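You operate a simulated robot arm through the tools that you are given. There is no shell and no other tool. Be economical: measure what you need, move in short steps, check, and stop when the job is done.

The job below is to be done with a simulated two-armed robot. You get a single attempt, and the scene is never put back.

Task
The thick mandrel lies wrong way round: ready it for the chuck.
Fine: emergency stop in first and left in; turn it hand to hand, bare stub to the headstock, back in both notches; chuck screw open, steady rest half way up to take it.

It is judged by the outcome, as a careful person would: the job done as asked, and still so three seconds after it is handed in. It fails if anything else is knocked over, pushed out of place, dropped, spilled or broken.

Robot
Two 6-joint arms with two-finger parallel grippers on one trunk, on a base that drives. Base frame: it is fixed to the floor where the robot stands at the start and does not move with it; the origin is under the middle of the robot, x ahead of it, y to its left, z up. Readings come in mm, rad, newtons and seconds.
The left shoulder is at the start at [60, 187, 1097], the right one opposite. With the tool pointing down near the work surface each hand reaches from about 260 to 620 mm from the robot's upright axis, wherever it stands, measured 20 degrees to its own side. Places, roughly: emergency stop button [600, 0, 800]; first cradle groove [800, -100, 800]; headstock chuck screw [800, -500, 1000]; mandrel stub end thread [900, -200, 900]; steady rest knob [700, -300, 900]. Payload 1.57 kg a hand.
Tool frame (each hand has its own): the origin (TCP) lies between the finger pads and is the grasp point; the fingertips stand 30 mm ahead of it; z points along the fingers, y is the line along which they close. The gripper opens to 110 mm. The fingers are 24 mm wide and 12 mm thick; the gripper's body (48 by 112 mm) begins 78 mm behind the TCP.
Orientation is told as [roll, pitch, yaw] about the base's x, y, z axes, in that order, counted from this pose: with the fingers straight down and closing along the base's y, the tool's x points along the base's -x, its y along +y and its z along -z.

Tools
- The arms move only by the tool step_arm. It takes "left_plan", "right_plan" or both (then of equal length, played together; a hand with none holds still); each is a list of rows, each a list of 2 entries, a list of its own where there are three numbers: the shift along the base's x, y, z in units of 50 mm (1.0 is 50 mm), then the turn, a rotation vector about the base's x, y, z in units of 6 degrees (1.0 is 6 degrees). In form: [[[tx, ty, tz], [ax, ay, az]], ...]. A call has 1 to 8 rows; each row shifts and turns the commanded pose from where the row before left it. "left_fingers" and "right_fingers" are, for a hand that has rows, the opening, from 0 (shut) to 1 (fully open), set as the call begins (left out, the last holds). A call with a number of a shift or a turn outside -1 to 1 is refused whole. Each row takes 0.2 s and may step no farther than 50 mm and 0.15 rad from the row before; otherwise, or with a gripper value out of range, the whole call is refused. Where a pose cannot be reached the arm comes as near as it can. A force on the tool above 90 N (or 10 N above the force at the start of the call, whichever is more), or a blocked arm, ends the call early, and 0.2 s more pass. The fingers move at their own pace (about 153 mm/s each) and stop on an object; they squeeze with about 31 N. The grip force told is the motor's: it shows also when the fingers shut on nothing. Time passes only in rows, and 0.2 s behind the last, so rows that do not move let the fingers close. It gives the time, the measured TCP pose, the force on the tool (base axes), the opening and the grip force at its end, in the units of the frame above (readings bear some noise), with the torque about the TCP (base axes, N m) and any sound that the robot's microphone picked up, and new pictures: "views" is both (left out), scene, wrist or none (wrist: the cameras of the hands that moved).
- Cameras (640 x 400 px; columns grow to the right, rows downward): "scene" is now at [9.5, -12.4, 1631.7]; the picture's right is [-0.17, -0.98, 0.00], its down [-0.80, 0.14, -0.58] and it looks along [0.57, -0.10, -0.81] (base axes); focal length 279 px, centre (320, 200). "left" rides on the left gripper at [70, -16, -141] in its tool frame; the picture's right is [0.23, 0.97, 0.00], its down [-0.86, 0.20, -0.48] and it looks along [-0.47, 0.11, 0.88] (tool axes); focal length 222 px, centre (320, 200). "right" rides on the right gripper at [70, 16, -141] in its tool frame; the picture's right is [-0.23, 0.97, 0.00], its down [-0.86, -0.20, -0.48] and it looks along [-0.47, -0.11, 0.88] (tool axes); focal length 222 px, centre (320, 200). There is no depth. A picture from a camera that has moved, and an enlarged one, comes with that camera's place and axes in the base frame and with its lens.
- slide_trunk(by): slides the trunk up (or, below 0, down) by that many mm; the arms and the scene camera ride with it, the base frame stays. It gives what a move gives, with no picture.
- drive_base(legs): drives the robot by 1 to 6 legs, each [ahead, left, turn to the left] in mm, mm and rad, along the robot's own axes; the way and the turn of a leg run together, so that a leg with both is an arc; at most 1500 mm and 3.142 rad a leg. The arms and the cameras ride along, it lands a little off, and it stops where it bumps. It gives what a move gives, and a new picture of the scene camera.
- pan_tilt(pan, tilt): turns the head with the scene camera to pan (to the left, within 1.501 rad either way) and tilt (down, from -0.506 to 1.204), counted from straight ahead of the robot. It gives what a move gives, and a new picture of the scene camera.
- inspect(camera, box): a new picture of the part [left, top, right, bottom] of that camera's present view, enlarged. The clock stands still meanwhile.
- close_job(): hands the job in; it is judged then, once.

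Work in short steps. Places have to be worked out from the pictures, the camera data and where the tool is seen: move nearer, look again, correct. Check each grasp and each placing, and mend what went wrong. You have 120 turns and 260 pictures in all, those below and enlarged ones among them. Open the grippers and draw the arms clear of the work before you hand the job in, unless the task says otherwise; then end with one line.

The tools are called after "Call:" as a command line: name --argument value ..., lists and objects as JSON in quotes. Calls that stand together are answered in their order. step_arm: Moves the arms, as the interface text tells. Its arguments: {"type":"object","properties":{"left_plan":{"type":"array","items":{"type":"array"}},"left_fingers":{"type":"number"},"right_plan":{"type":"array","items":{"type":"array"}},"right_fingers":{"type":"number"},"views":{"type":"string","enum":["both","scene","wrist","none"]}},"required":[]} The other tools are called the same way: slide_trunk (by) slides the trunk up or down; drive_base (legs) drives the base; pan_tilt (pan, tilt) turns the head that bears the scene camera; inspect (camera, box) takes an enlarged picture of a part of a camera's view; close_job () hands the job in.

At the start:

```text
time: 0.0
left_tool_pos: [436.3, 68.4, 1103.6]
left_ee_rot: [-0.002, 0.0, 0.001]
left_contact_force: [0.3, 0.5, 0.1]
left_ft_torque: [-0.02, 0.0, -0.02]
left_finger_gap: 109.9
left_grip_force: 0.2
right_tool_pos: [391.0, -284.2, 1096.3]
right_ee_rot: [-0.001, 0.0, 0.0]
right_contact_force: [-0.2, 0.0, -0.5]
right_ft_torque: [0.0, 0.0, 0.01]
right_finger_gap: 109.8
right_grip_force: 0.0
trunk travel left (down, up): [-725.0, 265.0]
robot x, y, heading: [2.9, -3.2, 0.0]
head pan, tilt: [-0.175, 0.948]
```

scene: 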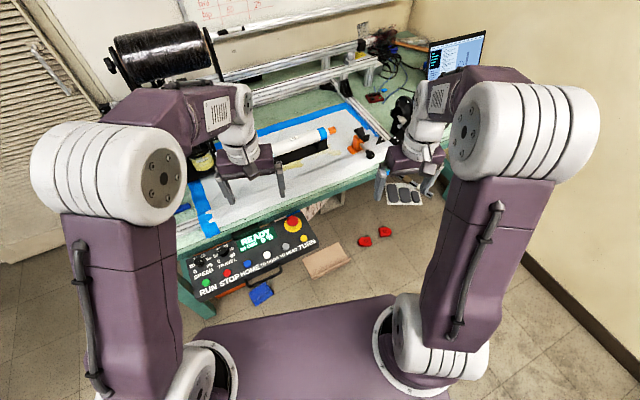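
right: 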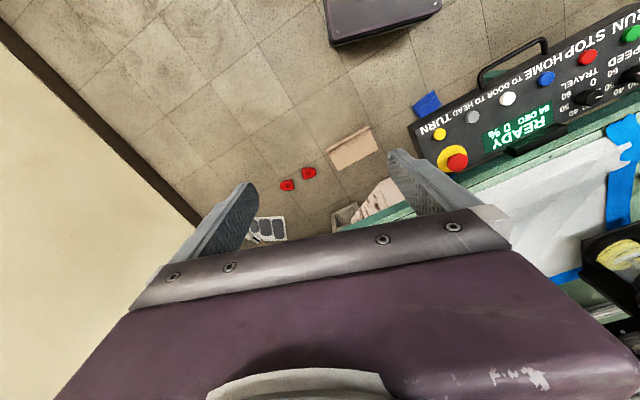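
left: 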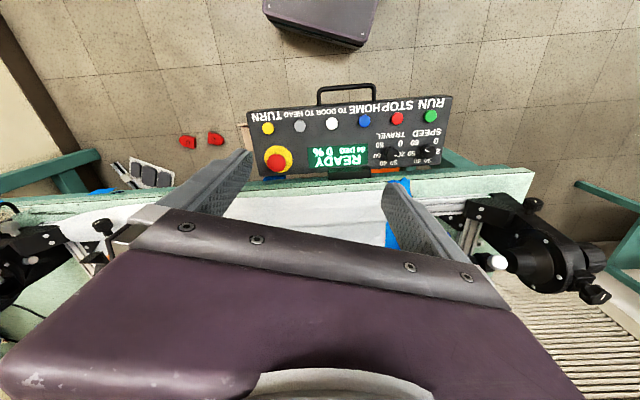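

The scene is cluttered, so I look closer at the bench and control box before moving anything.

Call:
inspect --camera "scene" --box '[160, 100, 460, 300]'

Call:
inspect --camera "scene" --box '[90, 0, 500, 160]'

```text
2.00 times, centred on (310, 200) of scene
camera zoom: at [9.5, -12.4, 1631.7], right [-0.17, -0.98, 0.0], down [-0.8, 0.14, -0.58], along [0.57, -0.1, -0.81], focal length 559 px, centre (340, 200)
```

zoom: 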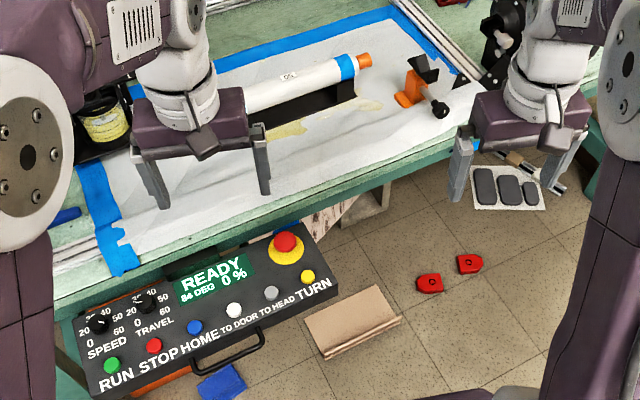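

```text
1.56 times, centred on (295, 80) of scene
camera zoom: at [9.5, -12.4, 1631.7], right [-0.17, -0.98, 0.0], down [-0.8, 0.14, -0.58], along [0.57, -0.1, -0.81], focal length 436 px, centre (359, 387)
```

zoom: 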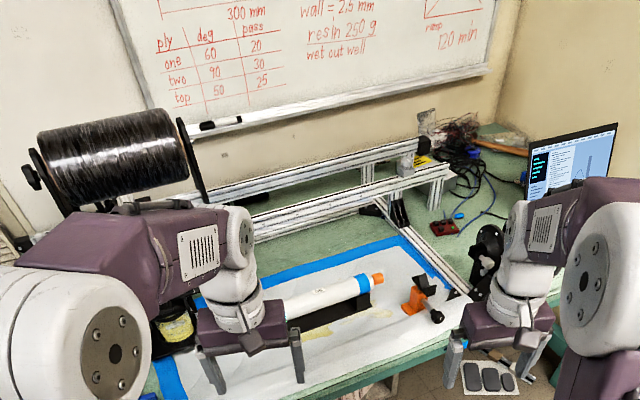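

The hands hide the bench. I move the left hand out left and the right hand back and up to clear the view.

Call:
step_arm --left_plan '[[[0, 1, 0], [0, 0, 0]], [[0, 1, 0], [0, 0, 0]], [[0, 1, 0], [0, 0, 0]], [[-1, 1, 0], [0, 0, 0]], [[-1, 0, 0], [0, 0, 0]]]' --right_plan '[[[0, -1, 0], [0, 0, 0]], [[-1, -1, 0], [0, 0, 0]], [[-1, -1, 0], [0, 0, 0]], [[0, 0, 0], [0, 0, 0]], [[0, 0, 0], [0, 0, 0]]]' --views "both"

```text
refused: row 2 steps farther than a row can; nothing moved
```

Diagonal steps must stay within 50 mm in total; resend.

Call:
step_arm --left_plan '[[[0, 1, 0], [0, 0, 0]], [[0, 1, 0], [0, 0, 0]], [[0, 1, 0], [0, 0, 0]], [[-1, 0, 0], [0, 0, 0]], [[-1, 0, 0], [0, 0, 0]]]' --right_plan '[[[-1, 0, 0], [0, 0, 0]], [[0, -1, 0], [0, 0, 0]], [[0, -1, 0], [0, 0, 0]], [[0, -1, 0], [0, 0, 0]], [[0, 0, 0], [0, 0, 0]]]' --views "scene"

Call:
inspect --camera "scene" --box '[160, 60, 460, 260]'

```text
time: 1.2
left_tool_pos: [333.8, 218.2, 1104.6]
left_ee_rot: [0.0, 0.001, 0.0]
left_contact_force: [-0.2, -0.2, 0.7]
left_ft_torque: [0.01, -0.03, 0.01]
left_finger_gap: 109.8
left_grip_force: 0.0
right_tool_pos: [342.4, -432.5, 1096.2]
right_ee_rot: [-0.001, -0.002, 0.0]
right_contact_force: [0.0, 0.7, -0.2]
right_ft_torque: [0.02, -0.04, -0.01]
right_finger_gap: 110.0
right_grip_force: 0.0
trunk travel left (down, up): [-725.0, 265.0]
robot x, y, heading: [0.7, 1.7, 0.0]
head pan, tilt: [-0.175, 0.948]
camera scene: at [6.8, -12.2, 1631.8], right [-0.17, -0.98, 0.0], down [-0.8, 0.14, -0.58], along [0.58, -0.1, -0.81], focal length 279 px, centre (320, 200)
```

scene: 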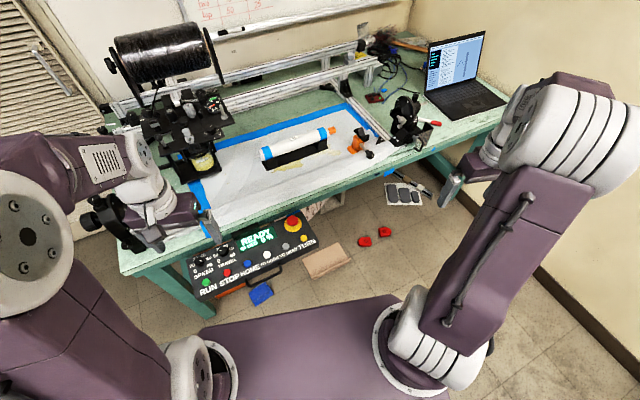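

```text
2.00 times, centred on (310, 160) of scene
camera zoom: at [6.8, -12.2, 1631.8], right [-0.17, -0.98, 0.0], down [-0.8, 0.14, -0.58], along [0.58, -0.1, -0.81], focal length 559 px, centre (340, 280)
```

zoom: 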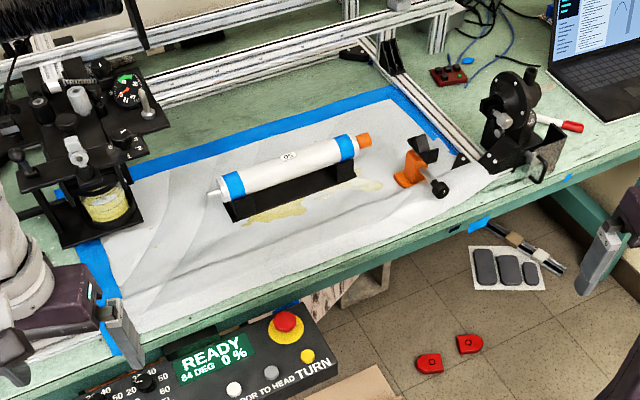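

Now the important items: enlarged views of mandrel/cradle, steady rest/headstock, and control box.

Call:
inspect --camera "scene" --box '[250, 115, 350, 178]'

Call:
inspect --camera "scene" --box '[340, 85, 450, 165]'

Call:
inspect --camera "scene" --box '[180, 200, 330, 300]'

```text
6.35 times, centred on (300, 146) of scene
camera zoom: at [6.8, -12.2, 1631.8], right [-0.17, -0.98, 0.0], down [-0.8, 0.14, -0.58], along [0.58, -0.1, -0.81], focal length 1774 px, centre (447, 540)
```

zoom: 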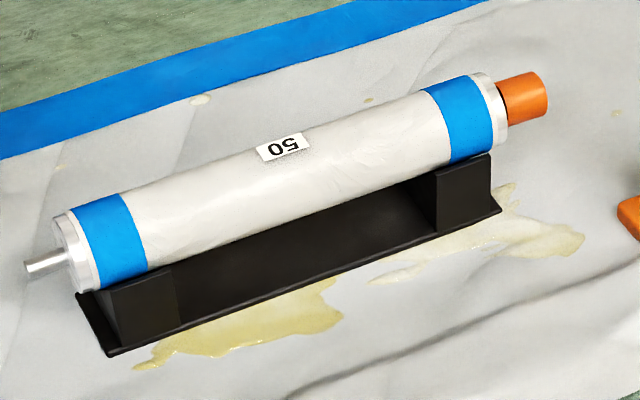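

```text
5.00 times, centred on (395, 125) of scene
camera zoom: at [6.8, -12.2, 1631.8], right [-0.17, -0.98, 0.0], down [-0.8, 0.14, -0.58], along [0.58, -0.1, -0.81], focal length 1397 px, centre (-55, 575)
```

zoom: 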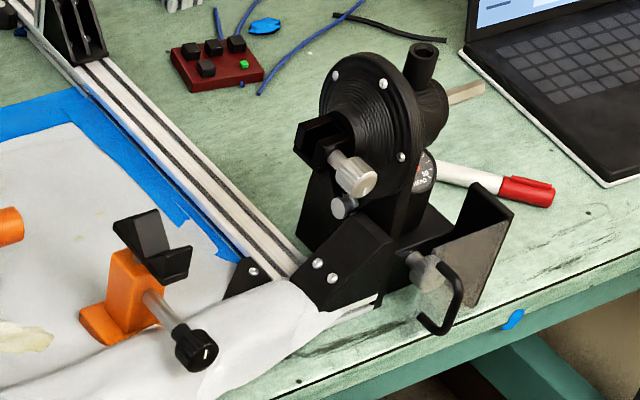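

```text
4.00 times, centred on (255, 250) of scene
camera zoom: at [6.8, -12.2, 1631.8], right [-0.17, -0.98, 0.0], down [-0.8, 0.14, -0.58], along [0.58, -0.1, -0.81], focal length 1118 px, centre (580, 0)
```

zoom: 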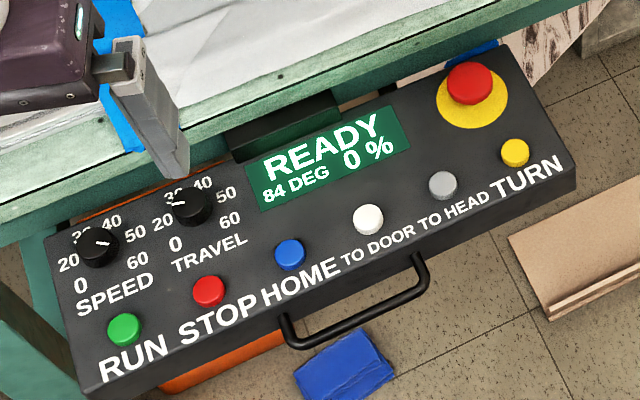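

Layout is clear: the bare stub points left (+y), an orange cap at the right. To triangulate heights I raise the trunk 200 mm for parallax.

Call:
slide_trunk --by 200

Call:
inspect --camera "scene" --box '[240, 120, 420, 240]'

Call:
inspect --camera "scene" --box '[0, 0, 640, 400]'

```text
time: 3.4
left_tool_pos: [334.9, 218.5, 1302.6]
left_ee_rot: [-0.001, 0.0, -0.001]
left_contact_force: [-0.3, -0.3, 0.4]
left_ft_torque: [0.01, 0.02, 0.04]
left_finger_gap: 109.8
left_grip_force: 0.0
right_tool_pos: [344.9, -432.6, 1296.6]
right_ee_rot: [-0.001, 0.0, -0.001]
right_contact_force: [-0.2, 0.5, 0.2]
right_ft_torque: [0.0, 0.02, 0.02]
right_finger_gap: 110.0
right_grip_force: 0.1
trunk travel left (down, up): [-925.0, 65.0]
robot x, y, heading: [0.7, -1.0, 0.001]
head pan, tilt: [-0.175, 0.948]
```

```text
3.33 times, centred on (330, 180) of scene
camera zoom: at [9.6, -12.5, 1831.7], right [-0.17, -0.98, 0.0], down [-0.8, 0.14, -0.58], along [0.57, -0.1, -0.81], focal length 931 px, centre (287, 267)
```

zoom: 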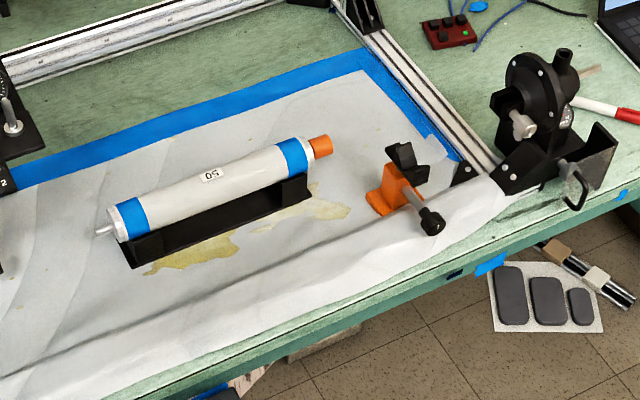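

```text
1.00 times, centred on (320, 200) of scene (not enlarged: the box is as wide or as high as the picture)
camera zoom: at [9.6, -12.5, 1831.7], right [-0.17, -0.98, 0.0], down [-0.8, 0.14, -0.58], along [0.57, -0.1, -0.81], focal length 279 px, centre (320, 200)
```

zoom: 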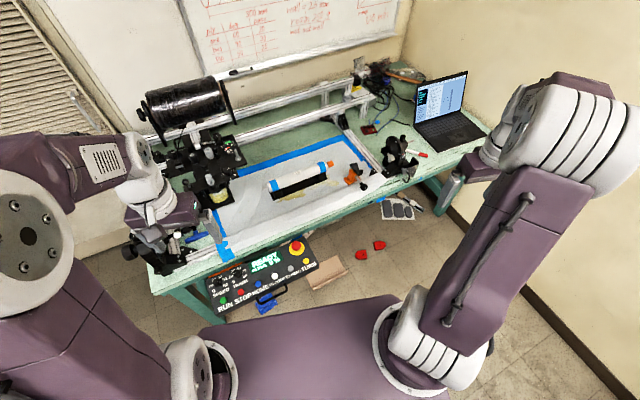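

Triangulation: mandrel ends near (823,78,843) and (899,-200,844), bench turned ~15° to the robot, e-stop ≈(545,-4,760). E-stop first: lower trunk back, and bring the left hand above it.

Call:
slide_trunk --by -200

Call:
step_arm --left_plan '[[[0.8, -0.6, 0], [0, 0, 0]], [[0.8, -0.6, 0], [0, 0, 0]], [[0.4, -0.9, 0], [0, 0, 0]], [[0.4, -0.9, 0], [0, 0, 0]], [[0, -0.9, 0], [0, 0, 0]], [[0, 0, -1], [0, 0, 0]], [[0, 0, -1], [0, 0, 0]]]' --left_fingers 0 --views "both"

```text
time: 5.5
left_tool_pos: [335.2, 217.3, 1103.0]
left_ee_rot: [-0.002, -0.001, -0.001]
left_contact_force: [-0.5, -0.6, -0.4]
left_ft_torque: [0.01, -0.01, -0.01]
left_finger_gap: 110.0
left_grip_force: 0.0
right_tool_pos: [346.5, -431.6, 1096.3]
right_ee_rot: [-0.001, -0.001, 0.0]
right_contact_force: [0.1, 0.5, -0.3]
right_ft_torque: [0.0, -0.03, 0.0]
right_finger_gap: 110.0
right_grip_force: 0.0
trunk travel left (down, up): [-725.0, 265.0]
robot x, y, heading: [3.2, -0.5, -0.002]
head pan, tilt: [-0.175, 0.948]
```

```text
time: 7.1
left_tool_pos: [455.6, 23.5, 1000.1]
left_ee_rot: [0.0, 0.001, 0.0]
left_contact_force: [-0.3, -1.1, 0.5]
left_ft_torque: [-0.01, -0.01, 0.01]
left_finger_gap: 0.2
left_grip_force: 21.8
right_tool_pos: [347.8, -431.1, 1095.0]
right_ee_rot: [-0.001, 0.001, 0.001]
right_contact_force: [0.6, 0.3, 0.3]
right_ft_torque: [0.01, 0.0, -0.01]
right_finger_gap: 110.2
right_grip_force: 0.0
trunk travel left (down, up): [-725.0, 265.0]
robot x, y, heading: [-0.8, -0.1, -0.005]
head pan, tilt: [-0.175, 0.948]
camera scene: at [11.8, -12.8, 1631.8], right [-0.17, -0.98, 0.0], down [-0.8, 0.14, -0.58], along [0.57, -0.1, -0.81], focal length 279 px, centre (320, 200)
camera left: at [385.5, 5.9, 1143.5], right [-0.23, 0.97, 0.0], down [0.86, 0.2, 0.48], along [0.47, 0.11, -0.88], focal length 222 px, centre (320, 200)
```

scene: 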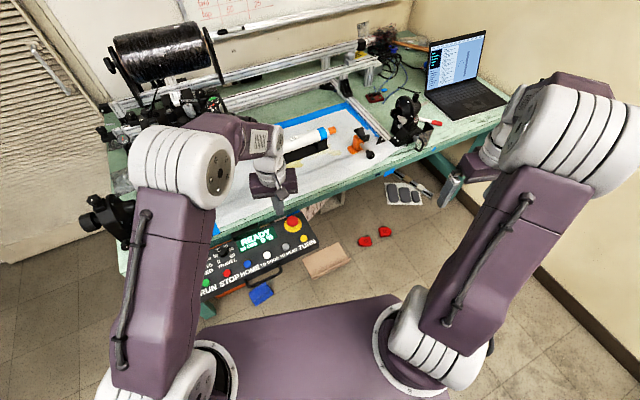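
left: 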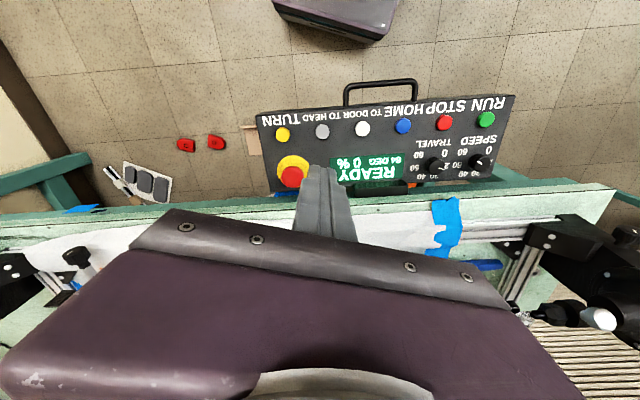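

E-stop estimate (558,-6,745). Enlarge both views to refine and judge panel tilt.

Call:
inspect --camera "left" --box '[240, 70, 540, 258]'

Call:
inspect --camera "scene" --box '[180, 190, 340, 290]'

```text
2.13 times, centred on (390, 164) of left
camera zoom: at [385.5, 5.9, 1143.5], right [-0.23, 0.97, 0.0], down [0.86, 0.2, 0.48], along [0.47, 0.11, -0.88], focal length 473 px, centre (171, 277)
```

zoom: 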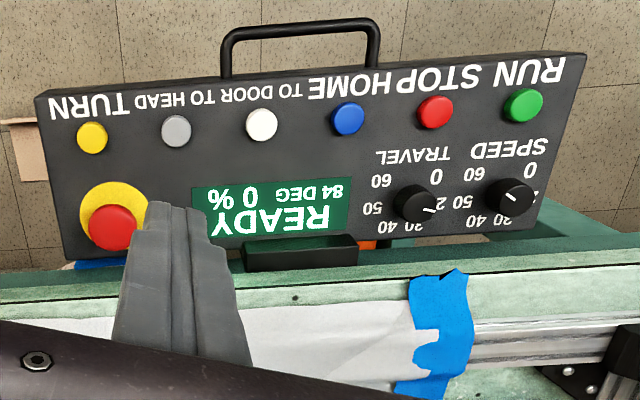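

```text
4.00 times, centred on (260, 240) of scene
camera zoom: at [11.8, -12.8, 1631.8], right [-0.17, -0.98, 0.0], down [-0.8, 0.14, -0.58], along [0.57, -0.1, -0.81], focal length 1118 px, centre (560, 40)
```

zoom: 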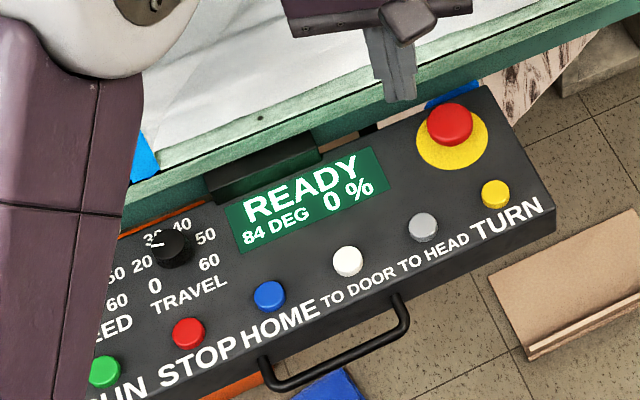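

Button cap ≈(552,-7,~760), panel near level. Move the closed fingers above it at tip z≈850 and check.

Call:
step_arm --left_plan '[[[0.65, -0.2, 0], [0, 0, 0]], [[0.65, -0.2, 0], [0, 0, 0]], [[0.65, -0.2, 0], [0, 0, 0]], [[0, 0, -0.8], [0, 0, 0]], [[0, 0, -0.8], [0, 0, 0]], [[0, 0, -0.8], [0, 0, 0]]]' --views "both"

Call:
inspect --camera "scene" --box '[240, 180, 340, 243]'

```text
time: 8.5
left_tool_pos: [553.8, -7.6, 881.4]
left_ee_rot: [0.001, 0.001, 0.0]
left_contact_force: [0.9, -0.3, 1.1]
left_ft_torque: [0.01, 0.0, 0.03]
left_finger_gap: 0.0
left_grip_force: 20.9
right_tool_pos: [345.8, -431.2, 1095.0]
right_ee_rot: [-0.001, -0.001, 0.0]
right_contact_force: [0.2, 0.4, 0.8]
right_ft_torque: [0.01, 0.0, -0.03]
right_finger_gap: 109.6
right_grip_force: 0.0
trunk travel left (down, up): [-725.0, 265.0]
robot x, y, heading: [0.7, -0.3, 0.001]
head pan, tilt: [-0.175, 0.948]
camera scene: at [10.5, -12.5, 1631.8], right [-0.17, -0.98, 0.0], down [-0.8, 0.14, -0.58], along [0.57, -0.1, -0.81], focal length 279 px, centre (320, 200)
camera left: at [482.2, -25.9, 1024.4], right [-0.23, 0.97, 0.0], down [0.86, 0.2, 0.48], along [0.47, 0.11, -0.88], focal length 222 px, centre (320, 200)
```

scene: 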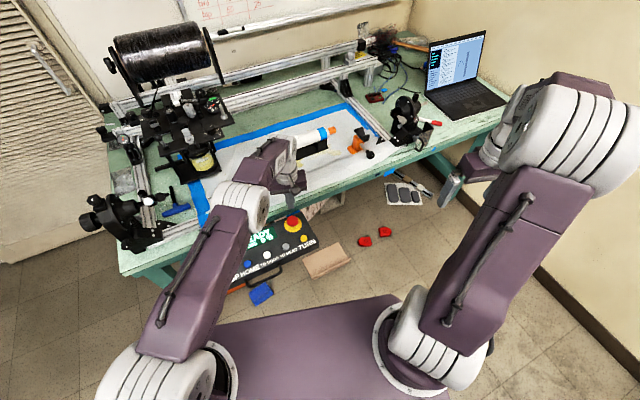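
left: 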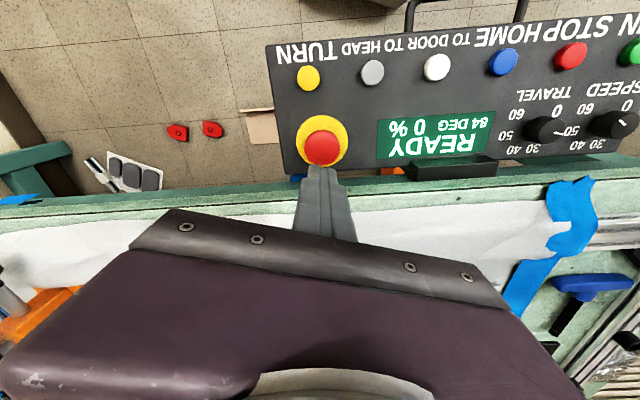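

```text
6.35 times, centred on (290, 212) of scene
camera zoom: at [10.5, -12.5, 1631.8], right [-0.17, -0.98, 0.0], down [-0.8, 0.14, -0.58], along [0.57, -0.1, -0.81], focal length 1774 px, centre (510, 127)
```

zoom: 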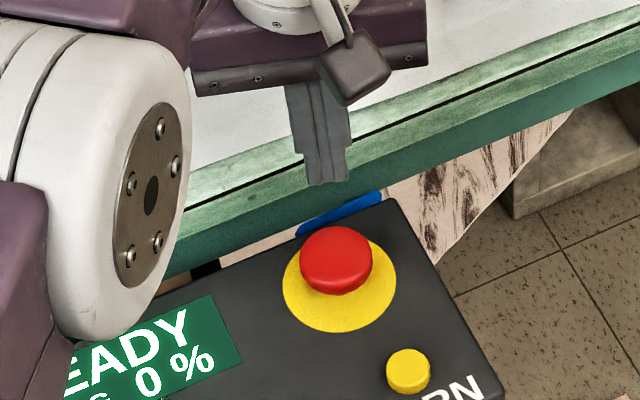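

Button centre now (550,-8,770). Shift -4 mm and press straight down slowly.

Call:
step_arm --left_plan '[[[-0.08, 0, -0.75], [0, 0, 0]], [[0, 0, -0.75], [0, 0, 0]], [[0, 0, -0.1], [0, 0, 0]], [[0, 0, -0.1], [0, 0, 0]], [[0, 0, -0.1], [0, 0, 0]], [[0, 0, -0.1], [0, 0, 0]]]' --views "none"

Call:
inspect --camera "left" --box '[240, 70, 480, 220]'

```text
time: 9.9
left_tool_pos: [537.9, -2.7, 793.0]
left_ee_rot: [-0.001, -0.003, 0.0]
left_contact_force: [2.3, 0.4, 5.8]
left_ft_torque: [0.02, -0.02, 0.0]
left_finger_gap: 0.0
left_grip_force: 21.6
left hand out of reach, approached as far as the arm can: row 2, 6
right_tool_pos: [343.8, -432.0, 1096.0]
right_ee_rot: [0.0, 0.0, 0.0]
right_contact_force: [-0.4, 0.4, 0.1]
right_ft_torque: [0.0, -0.03, 0.02]
right_finger_gap: 109.7
right_grip_force: 0.0
trunk travel left (down, up): [-725.0, 265.0]
robot x, y, heading: [-0.8, 2.0, -0.004]
head pan, tilt: [-0.175, 0.948]
heard: click
```

```text
2.67 times, centred on (360, 145) of left
camera zoom: at [466.9, -20.1, 935.3], right [-0.23, 0.97, 0.0], down [0.85, 0.2, 0.48], along [0.47, 0.11, -0.88], focal length 592 px, centre (213, 347)
```

zoom: 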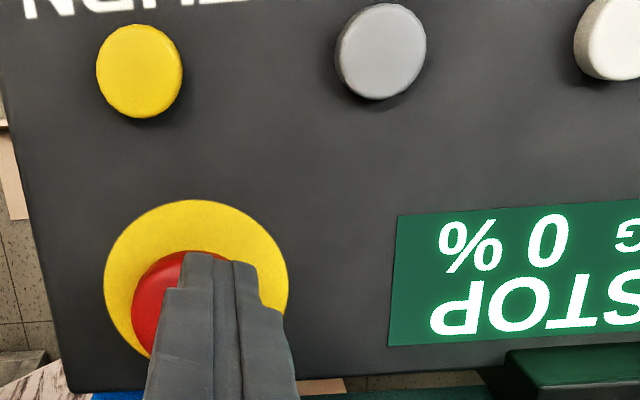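

Clicked and the display shows STOP. Lift off and check it stays latched.

Call:
step_arm --left_plan '[[[0, 0, 0.5], [0, 0, 0]], [[0, 0, 1], [0, 0, 0]], [[0, 0, 1], [0, 0, 0]], [[0, 0, 1], [0, 0, 0]]]' --views "wrist"

```text
time: 10.9
left_tool_pos: [536.9, -2.0, 967.4]
left_ee_rot: [0.0, 0.0, 0.001]
left_contact_force: [-0.1, -0.3, 0.7]
left_ft_torque: [-0.02, 0.02, 0.0]
left_finger_gap: 0.0
left_grip_force: 21.9
right_tool_pos: [344.2, -431.4, 1096.7]
right_ee_rot: [0.001, 0.001, 0.001]
right_contact_force: [0.0, -0.4, -0.4]
right_ft_torque: [-0.03, -0.03, -0.01]
right_finger_gap: 110.2
right_grip_force: 0.0
trunk travel left (down, up): [-725.0, 265.0]
robot x, y, heading: [1.9, 2.9, -0.0]
head pan, tilt: [-0.175, 0.948]
camera left: at [466.5, -19.2, 1110.5], right [-0.23, 0.97, 0.0], down [0.86, 0.2, 0.48], along [0.47, 0.11, -0.88], focal length 222 px, centre (320, 200)
```

left: 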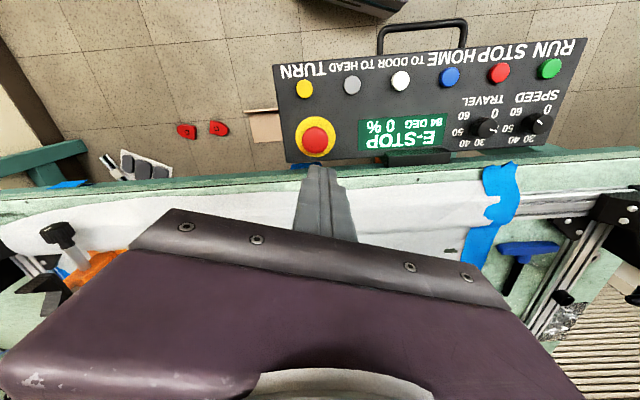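

E-STOP is latched. Before driving close I need to know how deep my torso is relative to the hanging panel; I tip the left hand back to look at my own body.

Call:
step_arm --left_plan '[[[0, 0.6, 0.6], [0, 1, 0]], [[0, 0.6, 0.6], [0, 1, 0]], [[0, 0.6, 0], [0, 1, 0]], [[0, 0, 0], [0, 1, 0]], [[0, 0, 0], [0, 1, 0]], [[0, 0, 0], [0, 1, 0]], [[0, 0, 0], [0, 1, 0]], [[0, 0, 0], [0, 1, 0]]]' --views "wrist"

```text
time: 12.7
left_tool_pos: [404.1, 110.1, 1012.8]
left_ee_rot: [-0.003, 0.836, 0.0]
left_contact_force: [-0.1, -0.4, 0.0]
left_ft_torque: [0.02, -0.02, 0.01]
left_finger_gap: 0.4
left_grip_force: 21.7
left hand out of reach, approached as far as the arm can: row 2, 3, 4, 5, 6, 7, 8
right_tool_pos: [344.8, -431.4, 1097.2]
right_ee_rot: [-0.002, 0.002, 0.001]
right_contact_force: [-0.1, -0.6, 1.3]
right_ft_torque: [-0.01, -0.04, 0.0]
right_finger_gap: 109.8
right_grip_force: 0.1
trunk travel left (down, up): [-725.0, 265.0]
robot x, y, heading: [-2.7, 2.7, -0.001]
head pan, tilt: [-0.175, 0.948]
camera left: at [460.7, 93.3, 1160.2], right [-0.15, 0.97, 0.17], down [0.93, 0.2, -0.31], along [-0.34, 0.11, -0.93], focal length 222 px, centre (320, 200)
```

left: 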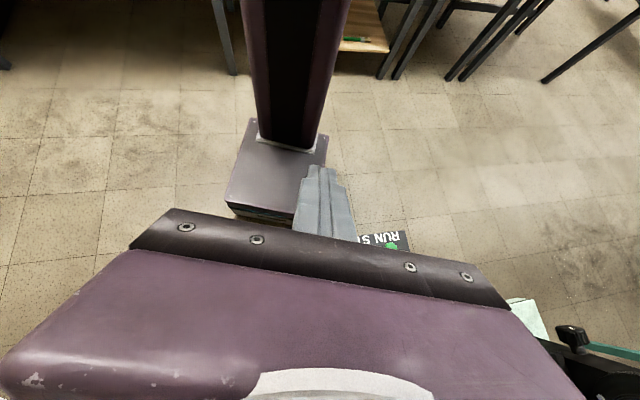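

The column is far back and the base low, so only floor items limit me. Restore the left hand's attitude, tuck both hands, then drive squared to the bench.

Call:
step_arm --left_plan '[[[0, 0.2, 0.3], [0, -1, 0]], [[0, 0.2, 0.3], [0, -1, 0]], [[0, 0.2, 0.3], [0, -1, 0]], [[-0.6, 0.2, 0.3], [0, -1, 0]], [[-0.6, 0.2, 0.3], [0, -1, 0]], [[-0.6, 0.2, 0.3], [0, -1, 0]], [[-0.6, 0, 0], [0, -1, 0]], [[-0.6, 0, 0], [0, -1, 0]]]' --right_plan '[[[0, 0.9, 0], [0, 0, 0]], [[0, 0.9, 0], [0, 0, 0]], [[0, 0.9, 0], [0, 0, 0]], [[0, 0.9, 0], [0, 0, 0]], [[0, 0, 0.6], [0, 0, 0]], [[0, 0, 0], [0, 0, 0]], [[0, 0, 0], [0, 0, 0]], [[0, 0, 0], [0, 0, 0]]]' --views "none"

Call:
drive_base --legs '[[0, 0, 0.255], [0, -260, 0], [150, 0, 0]]'

```text
time: 14.5
left_tool_pos: [251.8, 169.2, 1102.4]
left_ee_rot: [0.002, -0.005, -0.001]
left_contact_force: [-0.1, 0.6, -0.2]
left_ft_torque: [0.0, -0.04, -0.01]
left_finger_gap: 0.2
left_grip_force: 20.8
right_tool_pos: [343.6, -251.4, 1127.4]
right_ee_rot: [0.0, -0.002, -0.001]
right_contact_force: [0.2, 0.6, -0.6]
right_ft_torque: [0.01, -0.01, 0.04]
right_finger_gap: 109.9
right_grip_force: 0.1
trunk travel left (down, up): [-725.0, 265.0]
robot x, y, heading: [1.8, 0.6, -0.003]
head pan, tilt: [-0.175, 0.948]
```

```text
time: 18.2
left_tool_pos: [413.2, 14.1, 1100.9]
left_ee_rot: [-0.001, -0.001, 0.253]
left_contact_force: [-0.4, -0.2, 0.5]
left_ft_torque: [0.01, 0.0, 0.0]
left_finger_gap: 0.0
left_grip_force: 21.0
right_tool_pos: [609.0, -370.1, 1126.6]
right_ee_rot: [-0.001, -0.001, 0.253]
right_contact_force: [0.0, 0.0, -0.6]
right_ft_torque: [-0.01, -0.04, 0.03]
right_finger_gap: 109.9
right_grip_force: 0.0
trunk travel left (down, up): [-725.0, 265.0]
robot x, y, heading: [209.5, -214.6, 0.252]
head pan, tilt: [-0.175, 0.948]
camera scene: at [221.9, -223.6, 1631.8], right [0.08, -1.0, 0.0], down [-0.81, -0.06, -0.58], along [0.58, 0.05, -0.81], focal length 279 px, centre (320, 200)
```

scene: 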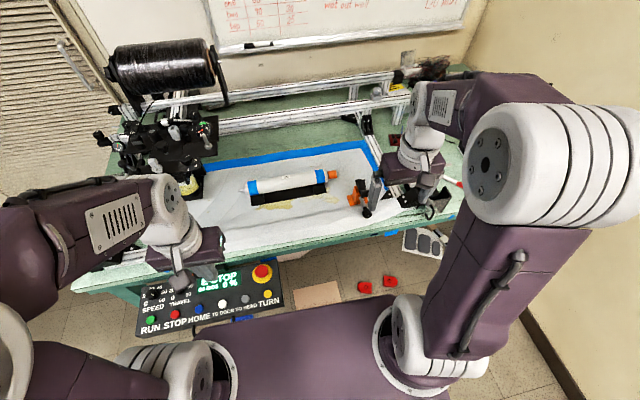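

Good stance, squared to the bench. Look closely at the steady rest and headstock from both cameras.

Call:
inspect --camera "scene" --box '[330, 130, 470, 225]'

Call:
inspect --camera "right" --box '[0, 0, 640, 400]'

```text
4.21 times, centred on (400, 178) of scene
camera zoom: at [221.9, -223.6, 1631.8], right [0.08, -1.0, 0.0], down [-0.81, -0.06, -0.58], along [0.58, 0.05, -0.81], focal length 1176 px, centre (-17, 295)
```

zoom: 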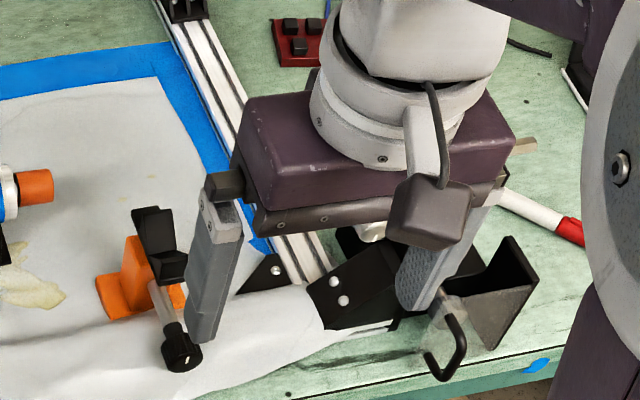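

```text
1.00 times, centred on (320, 200) of right (not enlarged: the box is as wide or as high as the picture)
camera zoom: at [535.5, -373.2, 1267.8], right [-0.02, 1.0, 0.0], down [0.88, 0.02, 0.48], along [0.48, 0.01, -0.88], focal length 222 px, centre (320, 200)
```

zoom: 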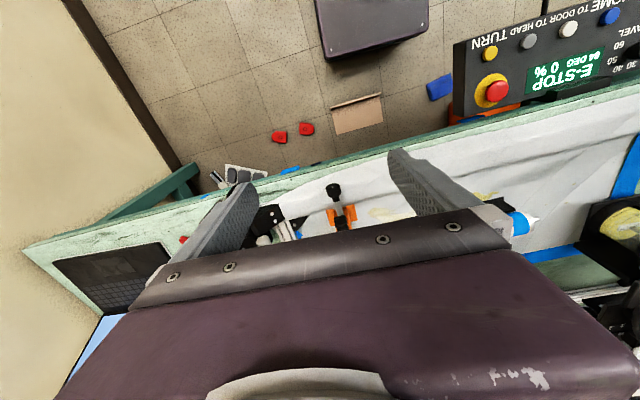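

The right hand blocks the view; draw it back 120 mm toward the robot and look again.

Call:
step_arm --right_plan '[[[-0.96, -0.25, 0], [0, 0, 0]], [[-0.96, -0.25, 0], [0, 0, 0]], [[-0.5, -0.12, 0], [0, 0, 0]]]' --views "wrist"

Call:
inspect --camera "scene" --box '[335, 120, 455, 200]'

Call:
inspect --camera "scene" --box '[340, 160, 400, 200]'

```text
time: 19.1
left_tool_pos: [416.8, 14.8, 1101.3]
left_ee_rot: [0.0, 0.0, 0.252]
left_contact_force: [0.5, 0.5, 0.3]
left_ft_torque: [0.01, 0.0, 0.01]
left_finger_gap: 0.0
left_grip_force: 21.1
right_tool_pos: [490.0, -401.6, 1124.6]
right_ee_rot: [-0.001, 0.003, 0.253]
right_contact_force: [0.4, 0.8, 0.6]
right_ft_torque: [0.0, -0.01, -0.03]
right_finger_gap: 110.3
right_grip_force: 0.1
trunk travel left (down, up): [-725.0, 265.0]
robot x, y, heading: [214.5, -211.4, 0.255]
head pan, tilt: [-0.175, 0.948]
camera right: at [417.3, -403.2, 1265.8], right [-0.02, 1.0, 0.0], down [0.88, 0.02, 0.48], along [0.48, 0.01, -0.88], focal length 222 px, centre (320, 200)
```

right: 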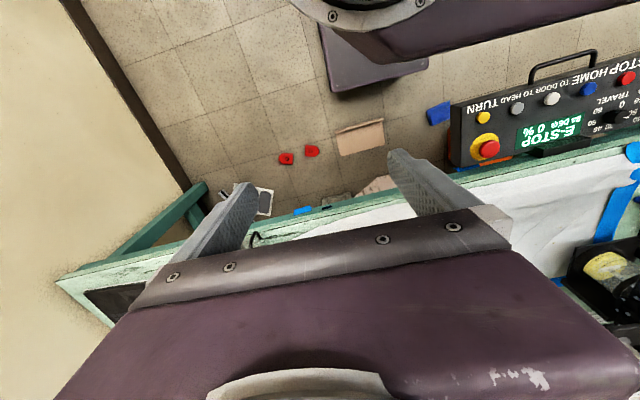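

```text
5.00 times, centred on (395, 160) of scene
camera zoom: at [225.8, -222.8, 1631.7], right [0.08, -1.0, 0.0], down [-0.81, -0.07, -0.58], along [0.58, 0.05, -0.81], focal length 1397 px, centre (-55, 400)
```

zoom: 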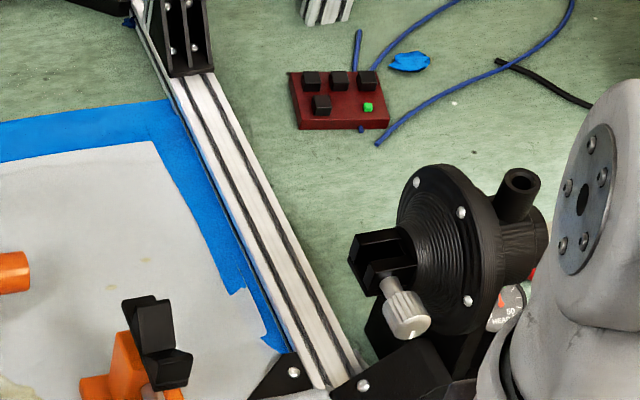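

```text
10.00 times, centred on (370, 180) of scene
camera zoom: at [225.8, -222.8, 1631.7], right [0.08, -1.0, 0.0], down [-0.81, -0.07, -0.58], along [0.58, 0.05, -0.81], focal length 2794 px, centre (-180, 400)
```

zoom: 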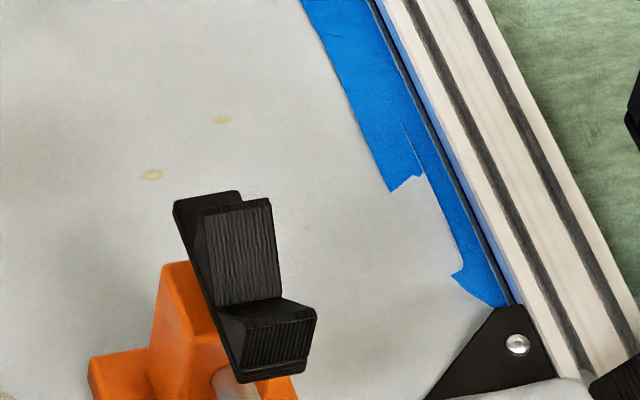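

Need a better look at the steady-rest knob and any scale.

Call:
inspect --camera "scene" --box '[335, 175, 405, 220]'

Call:
inspect --camera "scene" --box '[235, 160, 350, 215]'

```text
8.89 times, centred on (370, 198) of scene
camera zoom: at [225.8, -222.8, 1631.7], right [0.08, -1.0, 0.0], down [-0.81, -0.07, -0.58], along [0.58, 0.05, -0.81], focal length 2483 px, centre (-124, 222)
```

zoom: 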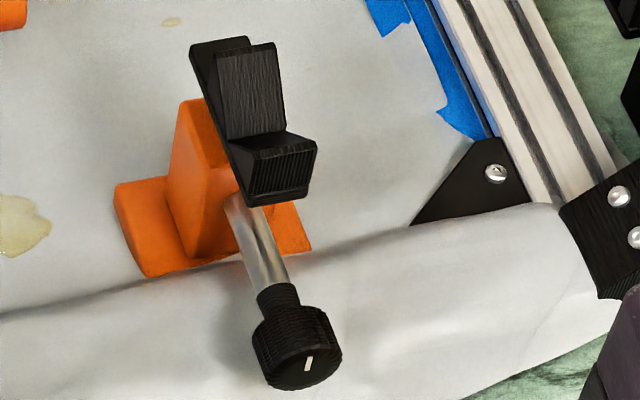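

```text
5.57 times, centred on (292, 188) of scene
camera zoom: at [225.8, -222.8, 1631.7], right [0.08, -1.0, 0.0], down [-0.81, -0.07, -0.58], along [0.58, 0.05, -0.81], focal length 1555 px, centre (473, 270)
```

zoom: 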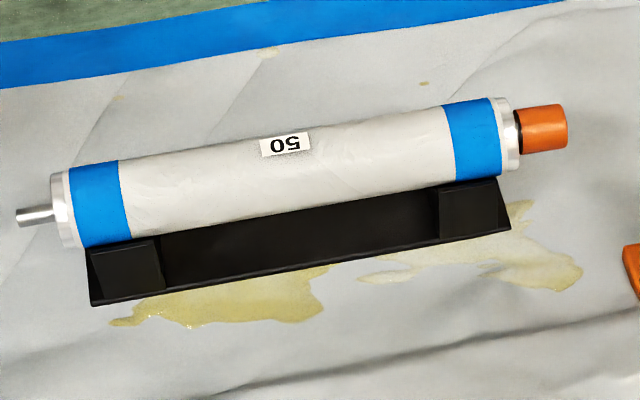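

Pitch the right hand forward 30° and bring it low in front of the knob so its wrist camera looks straight at the steady rest.

Call:
step_arm --right_plan '[[[0, 0, -0.9], [0.25, -0.96, 0]], [[0, 0, -0.9], [0.25, -0.96, 0]], [[0, 0, -0.9], [0.25, -0.96, 0]], [[0, 0, -0.9], [0.25, -0.96, 0]], [[0, 0, -0.9], [0.25, -0.96, 0]], [[0.96, 0.25, 0], [0, 0, 0]], [[0.96, 0.25, 0], [0, 0, 0]]]' --views "both"

Call:
inspect --camera "right" --box '[200, 60, 456, 220]'

```text
time: 20.6
left_tool_pos: [415.9, 14.7, 1099.0]
left_ee_rot: [0.0, 0.002, 0.253]
left_contact_force: [0.6, -0.3, -0.2]
left_ft_torque: [-0.02, 0.02, 0.01]
left_finger_gap: 0.0
left_grip_force: 21.4
right_tool_pos: [724.2, -424.1, 971.4]
right_ee_rot: [0.0, -0.519, 0.252]
right_contact_force: [-0.3, 0.7, -0.5]
right_ft_torque: [0.02, 0.06, -0.02]
right_finger_gap: 109.9
right_grip_force: 0.0
right hand out of reach, approached as far as the arm can: row 1, 2, 3, 4, 5
trunk travel left (down, up): [-725.0, 265.0]
robot x, y, heading: [214.0, -217.1, 0.253]
head pan, tilt: [-0.175, 0.948]
camera scene: at [226.2, -221.9, 1631.7], right [0.08, -1.0, 0.0], down [-0.81, -0.07, -0.58], along [0.58, 0.05, -0.81], focal length 279 px, centre (320, 200)
camera right: at [591.8, -440.5, 1060.5], right [-0.05, 0.99, 0.11], down [0.54, -0.07, 0.84], along [0.84, 0.1, -0.53], focal length 222 px, centre (320, 200)
```

scene: 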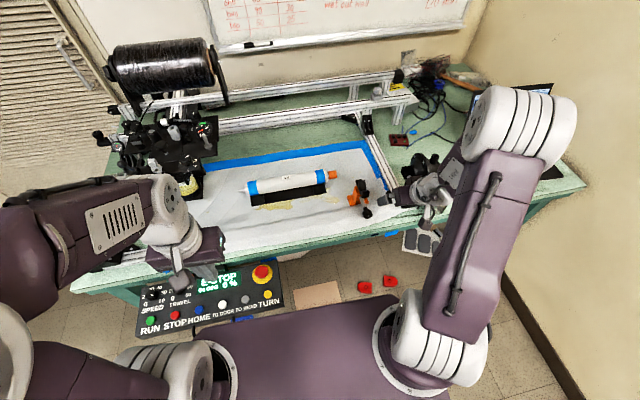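
right: 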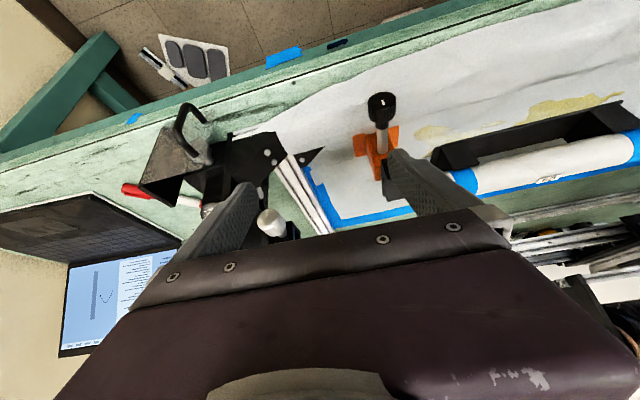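

```text
2.50 times, centred on (328, 140) of right
camera zoom: at [591.8, -440.5, 1060.5], right [-0.05, 0.99, 0.11], down [0.54, -0.07, 0.84], along [0.84, 0.1, -0.53], focal length 555 px, centre (300, 350)
```

zoom: 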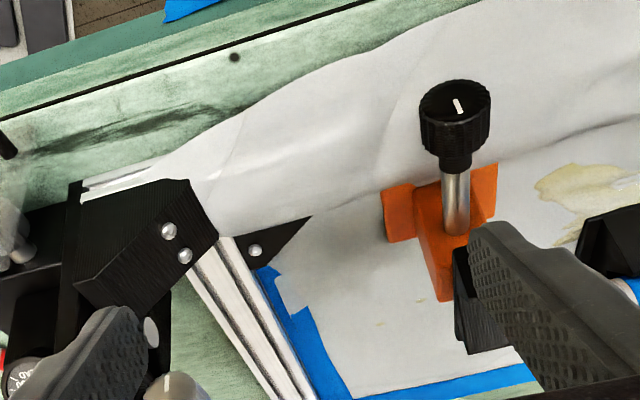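

Triangulated knob face centre (737,-340,846), axis along the bench normal (~0.26 rad yaw), bench top z≈800. I back the base 100 mm for arm room, then pitch the right hand to horizontal.

Call:
drive_base --legs '[[-100, 0, 0]]'

Call:
step_arm --right_plan '[[[-0.15, 0.6, 0], [0.25, -0.96, 0]], [[0.1, 0.6, 0], [0.25, -0.96, 0]], [[0.15, 0.5, 0], [0.25, -0.96, 0]], [[0, 0, 0], [0.25, -0.96, 0]], [[0, 0, -0.3], [0.25, -0.96, 0]], [[0, 0, -0.3], [0.25, -0.96, 0]], [[0, 0, -0.3], [0.25, -0.96, 0]], [[0, 0, -0.3], [0.25, -0.96, 0]]]' --views "both"

```text
time: 21.8
left_tool_pos: [322.6, -10.3, 1100.3]
left_ee_rot: [0.001, -0.001, 0.251]
left_contact_force: [0.4, -0.2, -0.2]
left_ft_torque: [0.0, 0.01, 0.01]
left_finger_gap: 0.0
left_grip_force: 21.2
right_tool_pos: [628.8, -449.6, 972.0]
right_ee_rot: [0.001, -0.518, 0.253]
right_contact_force: [-0.1, 0.0, 0.3]
right_ft_torque: [0.0, 0.0, 0.0]
right_finger_gap: 110.0
right_grip_force: 0.1
trunk travel left (down, up): [-725.0, 265.0]
robot x, y, heading: [122.4, -238.3, 0.252]
head pan, tilt: [-0.175, 0.948]
camera scene: at [131.8, -247.3, 1631.7], right [0.08, -1.0, 0.0], down [-0.81, -0.06, -0.58], along [0.58, 0.04, -0.81], focal length 279 px, centre (320, 200)
```

scene: 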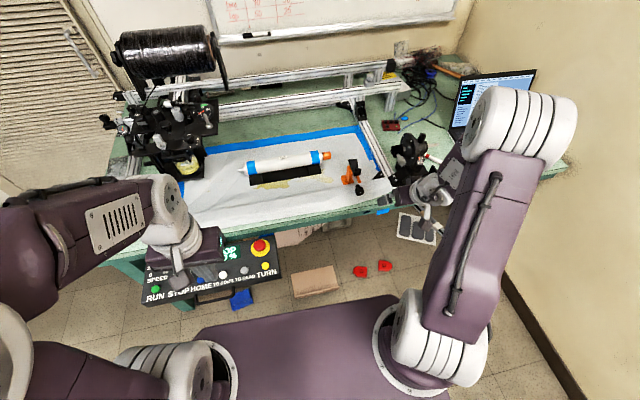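

```text
time: 23.6
left_tool_pos: [323.5, -11.9, 1101.7]
left_ee_rot: [0.001, 0.0, 0.251]
left_contact_force: [0.5, 0.3, -1.2]
left_ft_torque: [0.01, -0.02, -0.03]
left_finger_gap: 0.1
left_grip_force: 21.3
right_tool_pos: [774.9, -433.9, 1042.0]
right_ee_rot: [0.095, -1.345, 0.17]
right_contact_force: [-1.3, -0.4, -0.4]
right_ft_torque: [0.0, -0.03, 0.02]
right_finger_gap: 110.3
right_grip_force: 0.1
right hand out of reach, approached as far as the arm can: row 2, 3, 4, 5, 6, 7, 8
trunk travel left (down, up): [-725.0, 265.0]
robot x, y, heading: [120.6, -241.2, 0.253]
head pan, tilt: [-0.175, 0.948]
camera scene: at [132.0, -248.7, 1631.8], right [0.08, -1.0, 0.0], down [-0.81, -0.06, -0.58], along [0.58, 0.05, -0.81], focal length 279 px, centre (320, 200)
camera right: at [620.4, -457.5, 1005.4], right [-0.2, 0.95, 0.24], down [-0.21, -0.28, 0.94], along [0.96, 0.14, 0.26], focal length 222 px, centre (320, 200)
```

scene: 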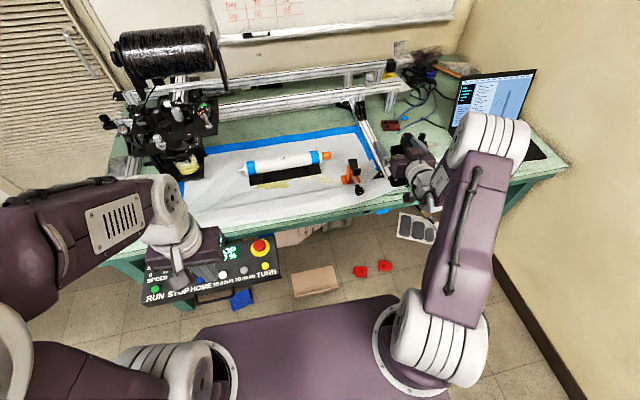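
right: 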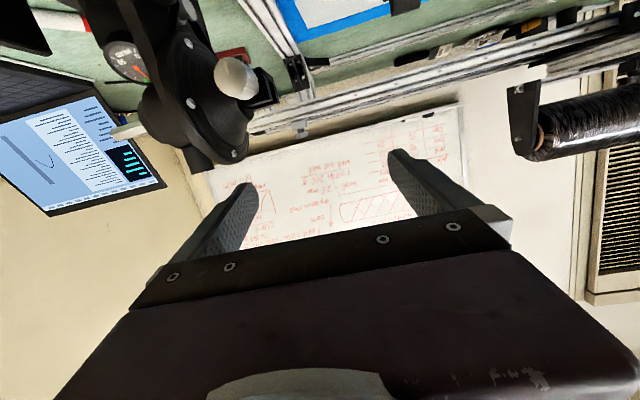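

The arm folds too tight when near, so it drifted outward. I back the base away first (extricates the hand rigidly), shift right, and lower the trunk so a horizontal tool is comfortable.

Call:
drive_base --legs '[[-180, 0, 0], [0, -80, 0]]'

Call:
slide_trunk --by -200

```text
time: 25.7
left_tool_pos: [167.7, -128.6, 1101.1]
left_ee_rot: [0.0, 0.0, 0.251]
left_contact_force: [0.0, 0.3, -0.5]
left_ft_torque: [0.0, -0.01, 0.0]
left_finger_gap: 0.0
left_grip_force: 21.5
right_tool_pos: [618.5, -552.8, 1042.4]
right_ee_rot: [0.086, -1.342, 0.175]
right_contact_force: [-0.6, 0.3, 0.3]
right_ft_torque: [0.0, 0.0, 0.02]
right_finger_gap: 109.9
right_grip_force: 0.0
trunk travel left (down, up): [-725.0, 265.0]
robot x, y, heading: [-35.7, -358.2, 0.248]
head pan, tilt: [-0.175, 0.948]
camera scene: at [-24.4, -365.3, 1631.8], right [0.08, -1.0, 0.0], down [-0.81, -0.06, -0.58], along [0.58, 0.04, -0.81], focal length 279 px, centre (320, 200)
```

scene: 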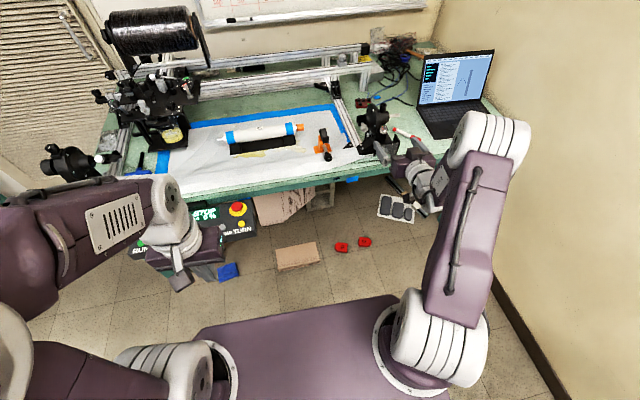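

```text
time: 27.9
left_tool_pos: [168.4, -131.3, 902.6]
left_ee_rot: [-0.001, 0.001, 0.25]
left_contact_force: [0.6, -0.5, 0.3]
left_ft_torque: [-0.01, 0.01, -0.01]
left_finger_gap: 0.0
left_grip_force: 21.6
right_tool_pos: [618.6, -554.8, 842.1]
right_ee_rot: [0.09, -1.343, 0.172]
right_contact_force: [0.7, -0.4, -0.2]
right_ft_torque: [0.02, 0.03, 0.01]
right_finger_gap: 110.3
right_grip_force: 0.0
trunk travel left (down, up): [-525.0, 465.0]
robot x, y, heading: [-38.3, -358.8, 0.25]
head pan, tilt: [-0.175, 0.948]
```

Hand is clear in front of the bench at z 842. Level the tool and slide it left to the knob's line (s≈518), still well short of the bench edge.

Call:
step_arm --right_plan '[[[-0.226, 0.85, 0], [0.187, -0.695, 0]], [[-0.226, 0.85, 0], [0.187, -0.695, 0]], [[-0.226, 0.85, 0.05], [0.187, -0.695, 0]], [[-0.226, 0.85, 0.05], [0, 0, 0]]]' --views "both"

```text
time: 28.9
left_tool_pos: [168.6, -131.1, 901.6]
left_ee_rot: [0.0, 0.0, 0.25]
left_contact_force: [-0.3, -0.3, -0.7]
left_ft_torque: [-0.01, -0.01, 0.03]
left_finger_gap: 0.0
left_grip_force: 21.2
right_tool_pos: [663.8, -446.4, 894.4]
right_ee_rot: [1.482, -1.52, -1.192]
right_contact_force: [0.0, 0.1, 0.2]
right_ft_torque: [-0.03, -0.01, -0.01]
right_finger_gap: 110.2
right_grip_force: 0.1
right hand out of reach, approached as far as the arm can: row 1, 2, 3, 4
trunk travel left (down, up): [-525.0, 465.0]
robot x, y, heading: [-36.1, -361.1, 0.248]
head pan, tilt: [-0.175, 0.948]
camera scene: at [-23.6, -367.2, 1431.7], right [0.08, -1.0, 0.0], down [-0.81, -0.06, -0.58], along [0.58, 0.04, -0.81], focal length 279 px, centre (320, 200)
camera right: at [522.2, -468.5, 825.8], right [-0.28, 0.92, 0.28], down [-0.39, -0.37, 0.85], along [0.88, 0.13, 0.46], focal length 222 px, centre (320, 200)
```

scene: 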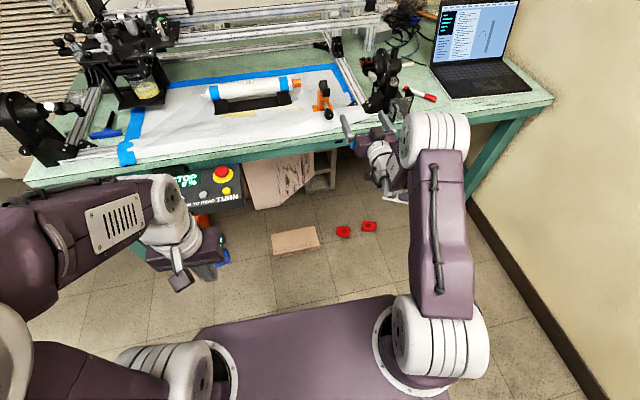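
right: 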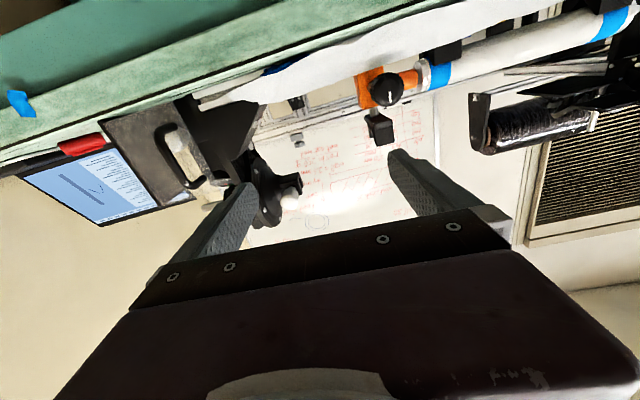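

The tool is level now but the arm sits out/up of the commanded spot (wrist bend limit). Lower the trunk 60 mm more to ease the bend, then probe with a small move.

Call:
slide_trunk --by -60

Call:
step_arm --right_plan '[[[0, 0, 0], [0, 0, 0]]]' --views "none"

```text
time: 29.9
left_tool_pos: [169.3, -130.0, 840.9]
left_ee_rot: [0.0, 0.001, 0.249]
left_contact_force: [0.4, 0.0, -0.4]
left_ft_torque: [0.03, 0.04, -0.04]
left_finger_gap: 0.1
left_grip_force: 21.3
right_tool_pos: [665.1, -446.5, 833.7]
right_ee_rot: [1.461, -1.521, -1.17]
right_contact_force: [-0.6, 0.9, -0.6]
right_ft_torque: [-0.02, 0.01, -0.03]
right_finger_gap: 109.8
right_grip_force: 0.1
trunk travel left (down, up): [-465.0, 525.0]
robot x, y, heading: [-33.6, -359.0, 0.248]
head pan, tilt: [-0.175, 0.948]
```

```text
time: 30.3
left_tool_pos: [169.2, -131.1, 841.0]
left_ee_rot: [0.0, 0.001, 0.251]
left_contact_force: [-0.3, 0.8, -0.1]
left_ft_torque: [0.01, -0.02, 0.02]
left_finger_gap: 0.0
left_grip_force: 21.4
right_tool_pos: [665.4, -446.7, 833.6]
right_ee_rot: [1.456, -1.52, -1.165]
right_contact_force: [0.2, 0.2, 0.1]
right_ft_torque: [0.0, 0.03, 0.01]
right_finger_gap: 110.0
right_grip_force: 0.1
trunk travel left (down, up): [-465.0, 525.0]
robot x, y, heading: [-33.3, -360.6, 0.249]
head pan, tilt: [-0.175, 0.948]
```

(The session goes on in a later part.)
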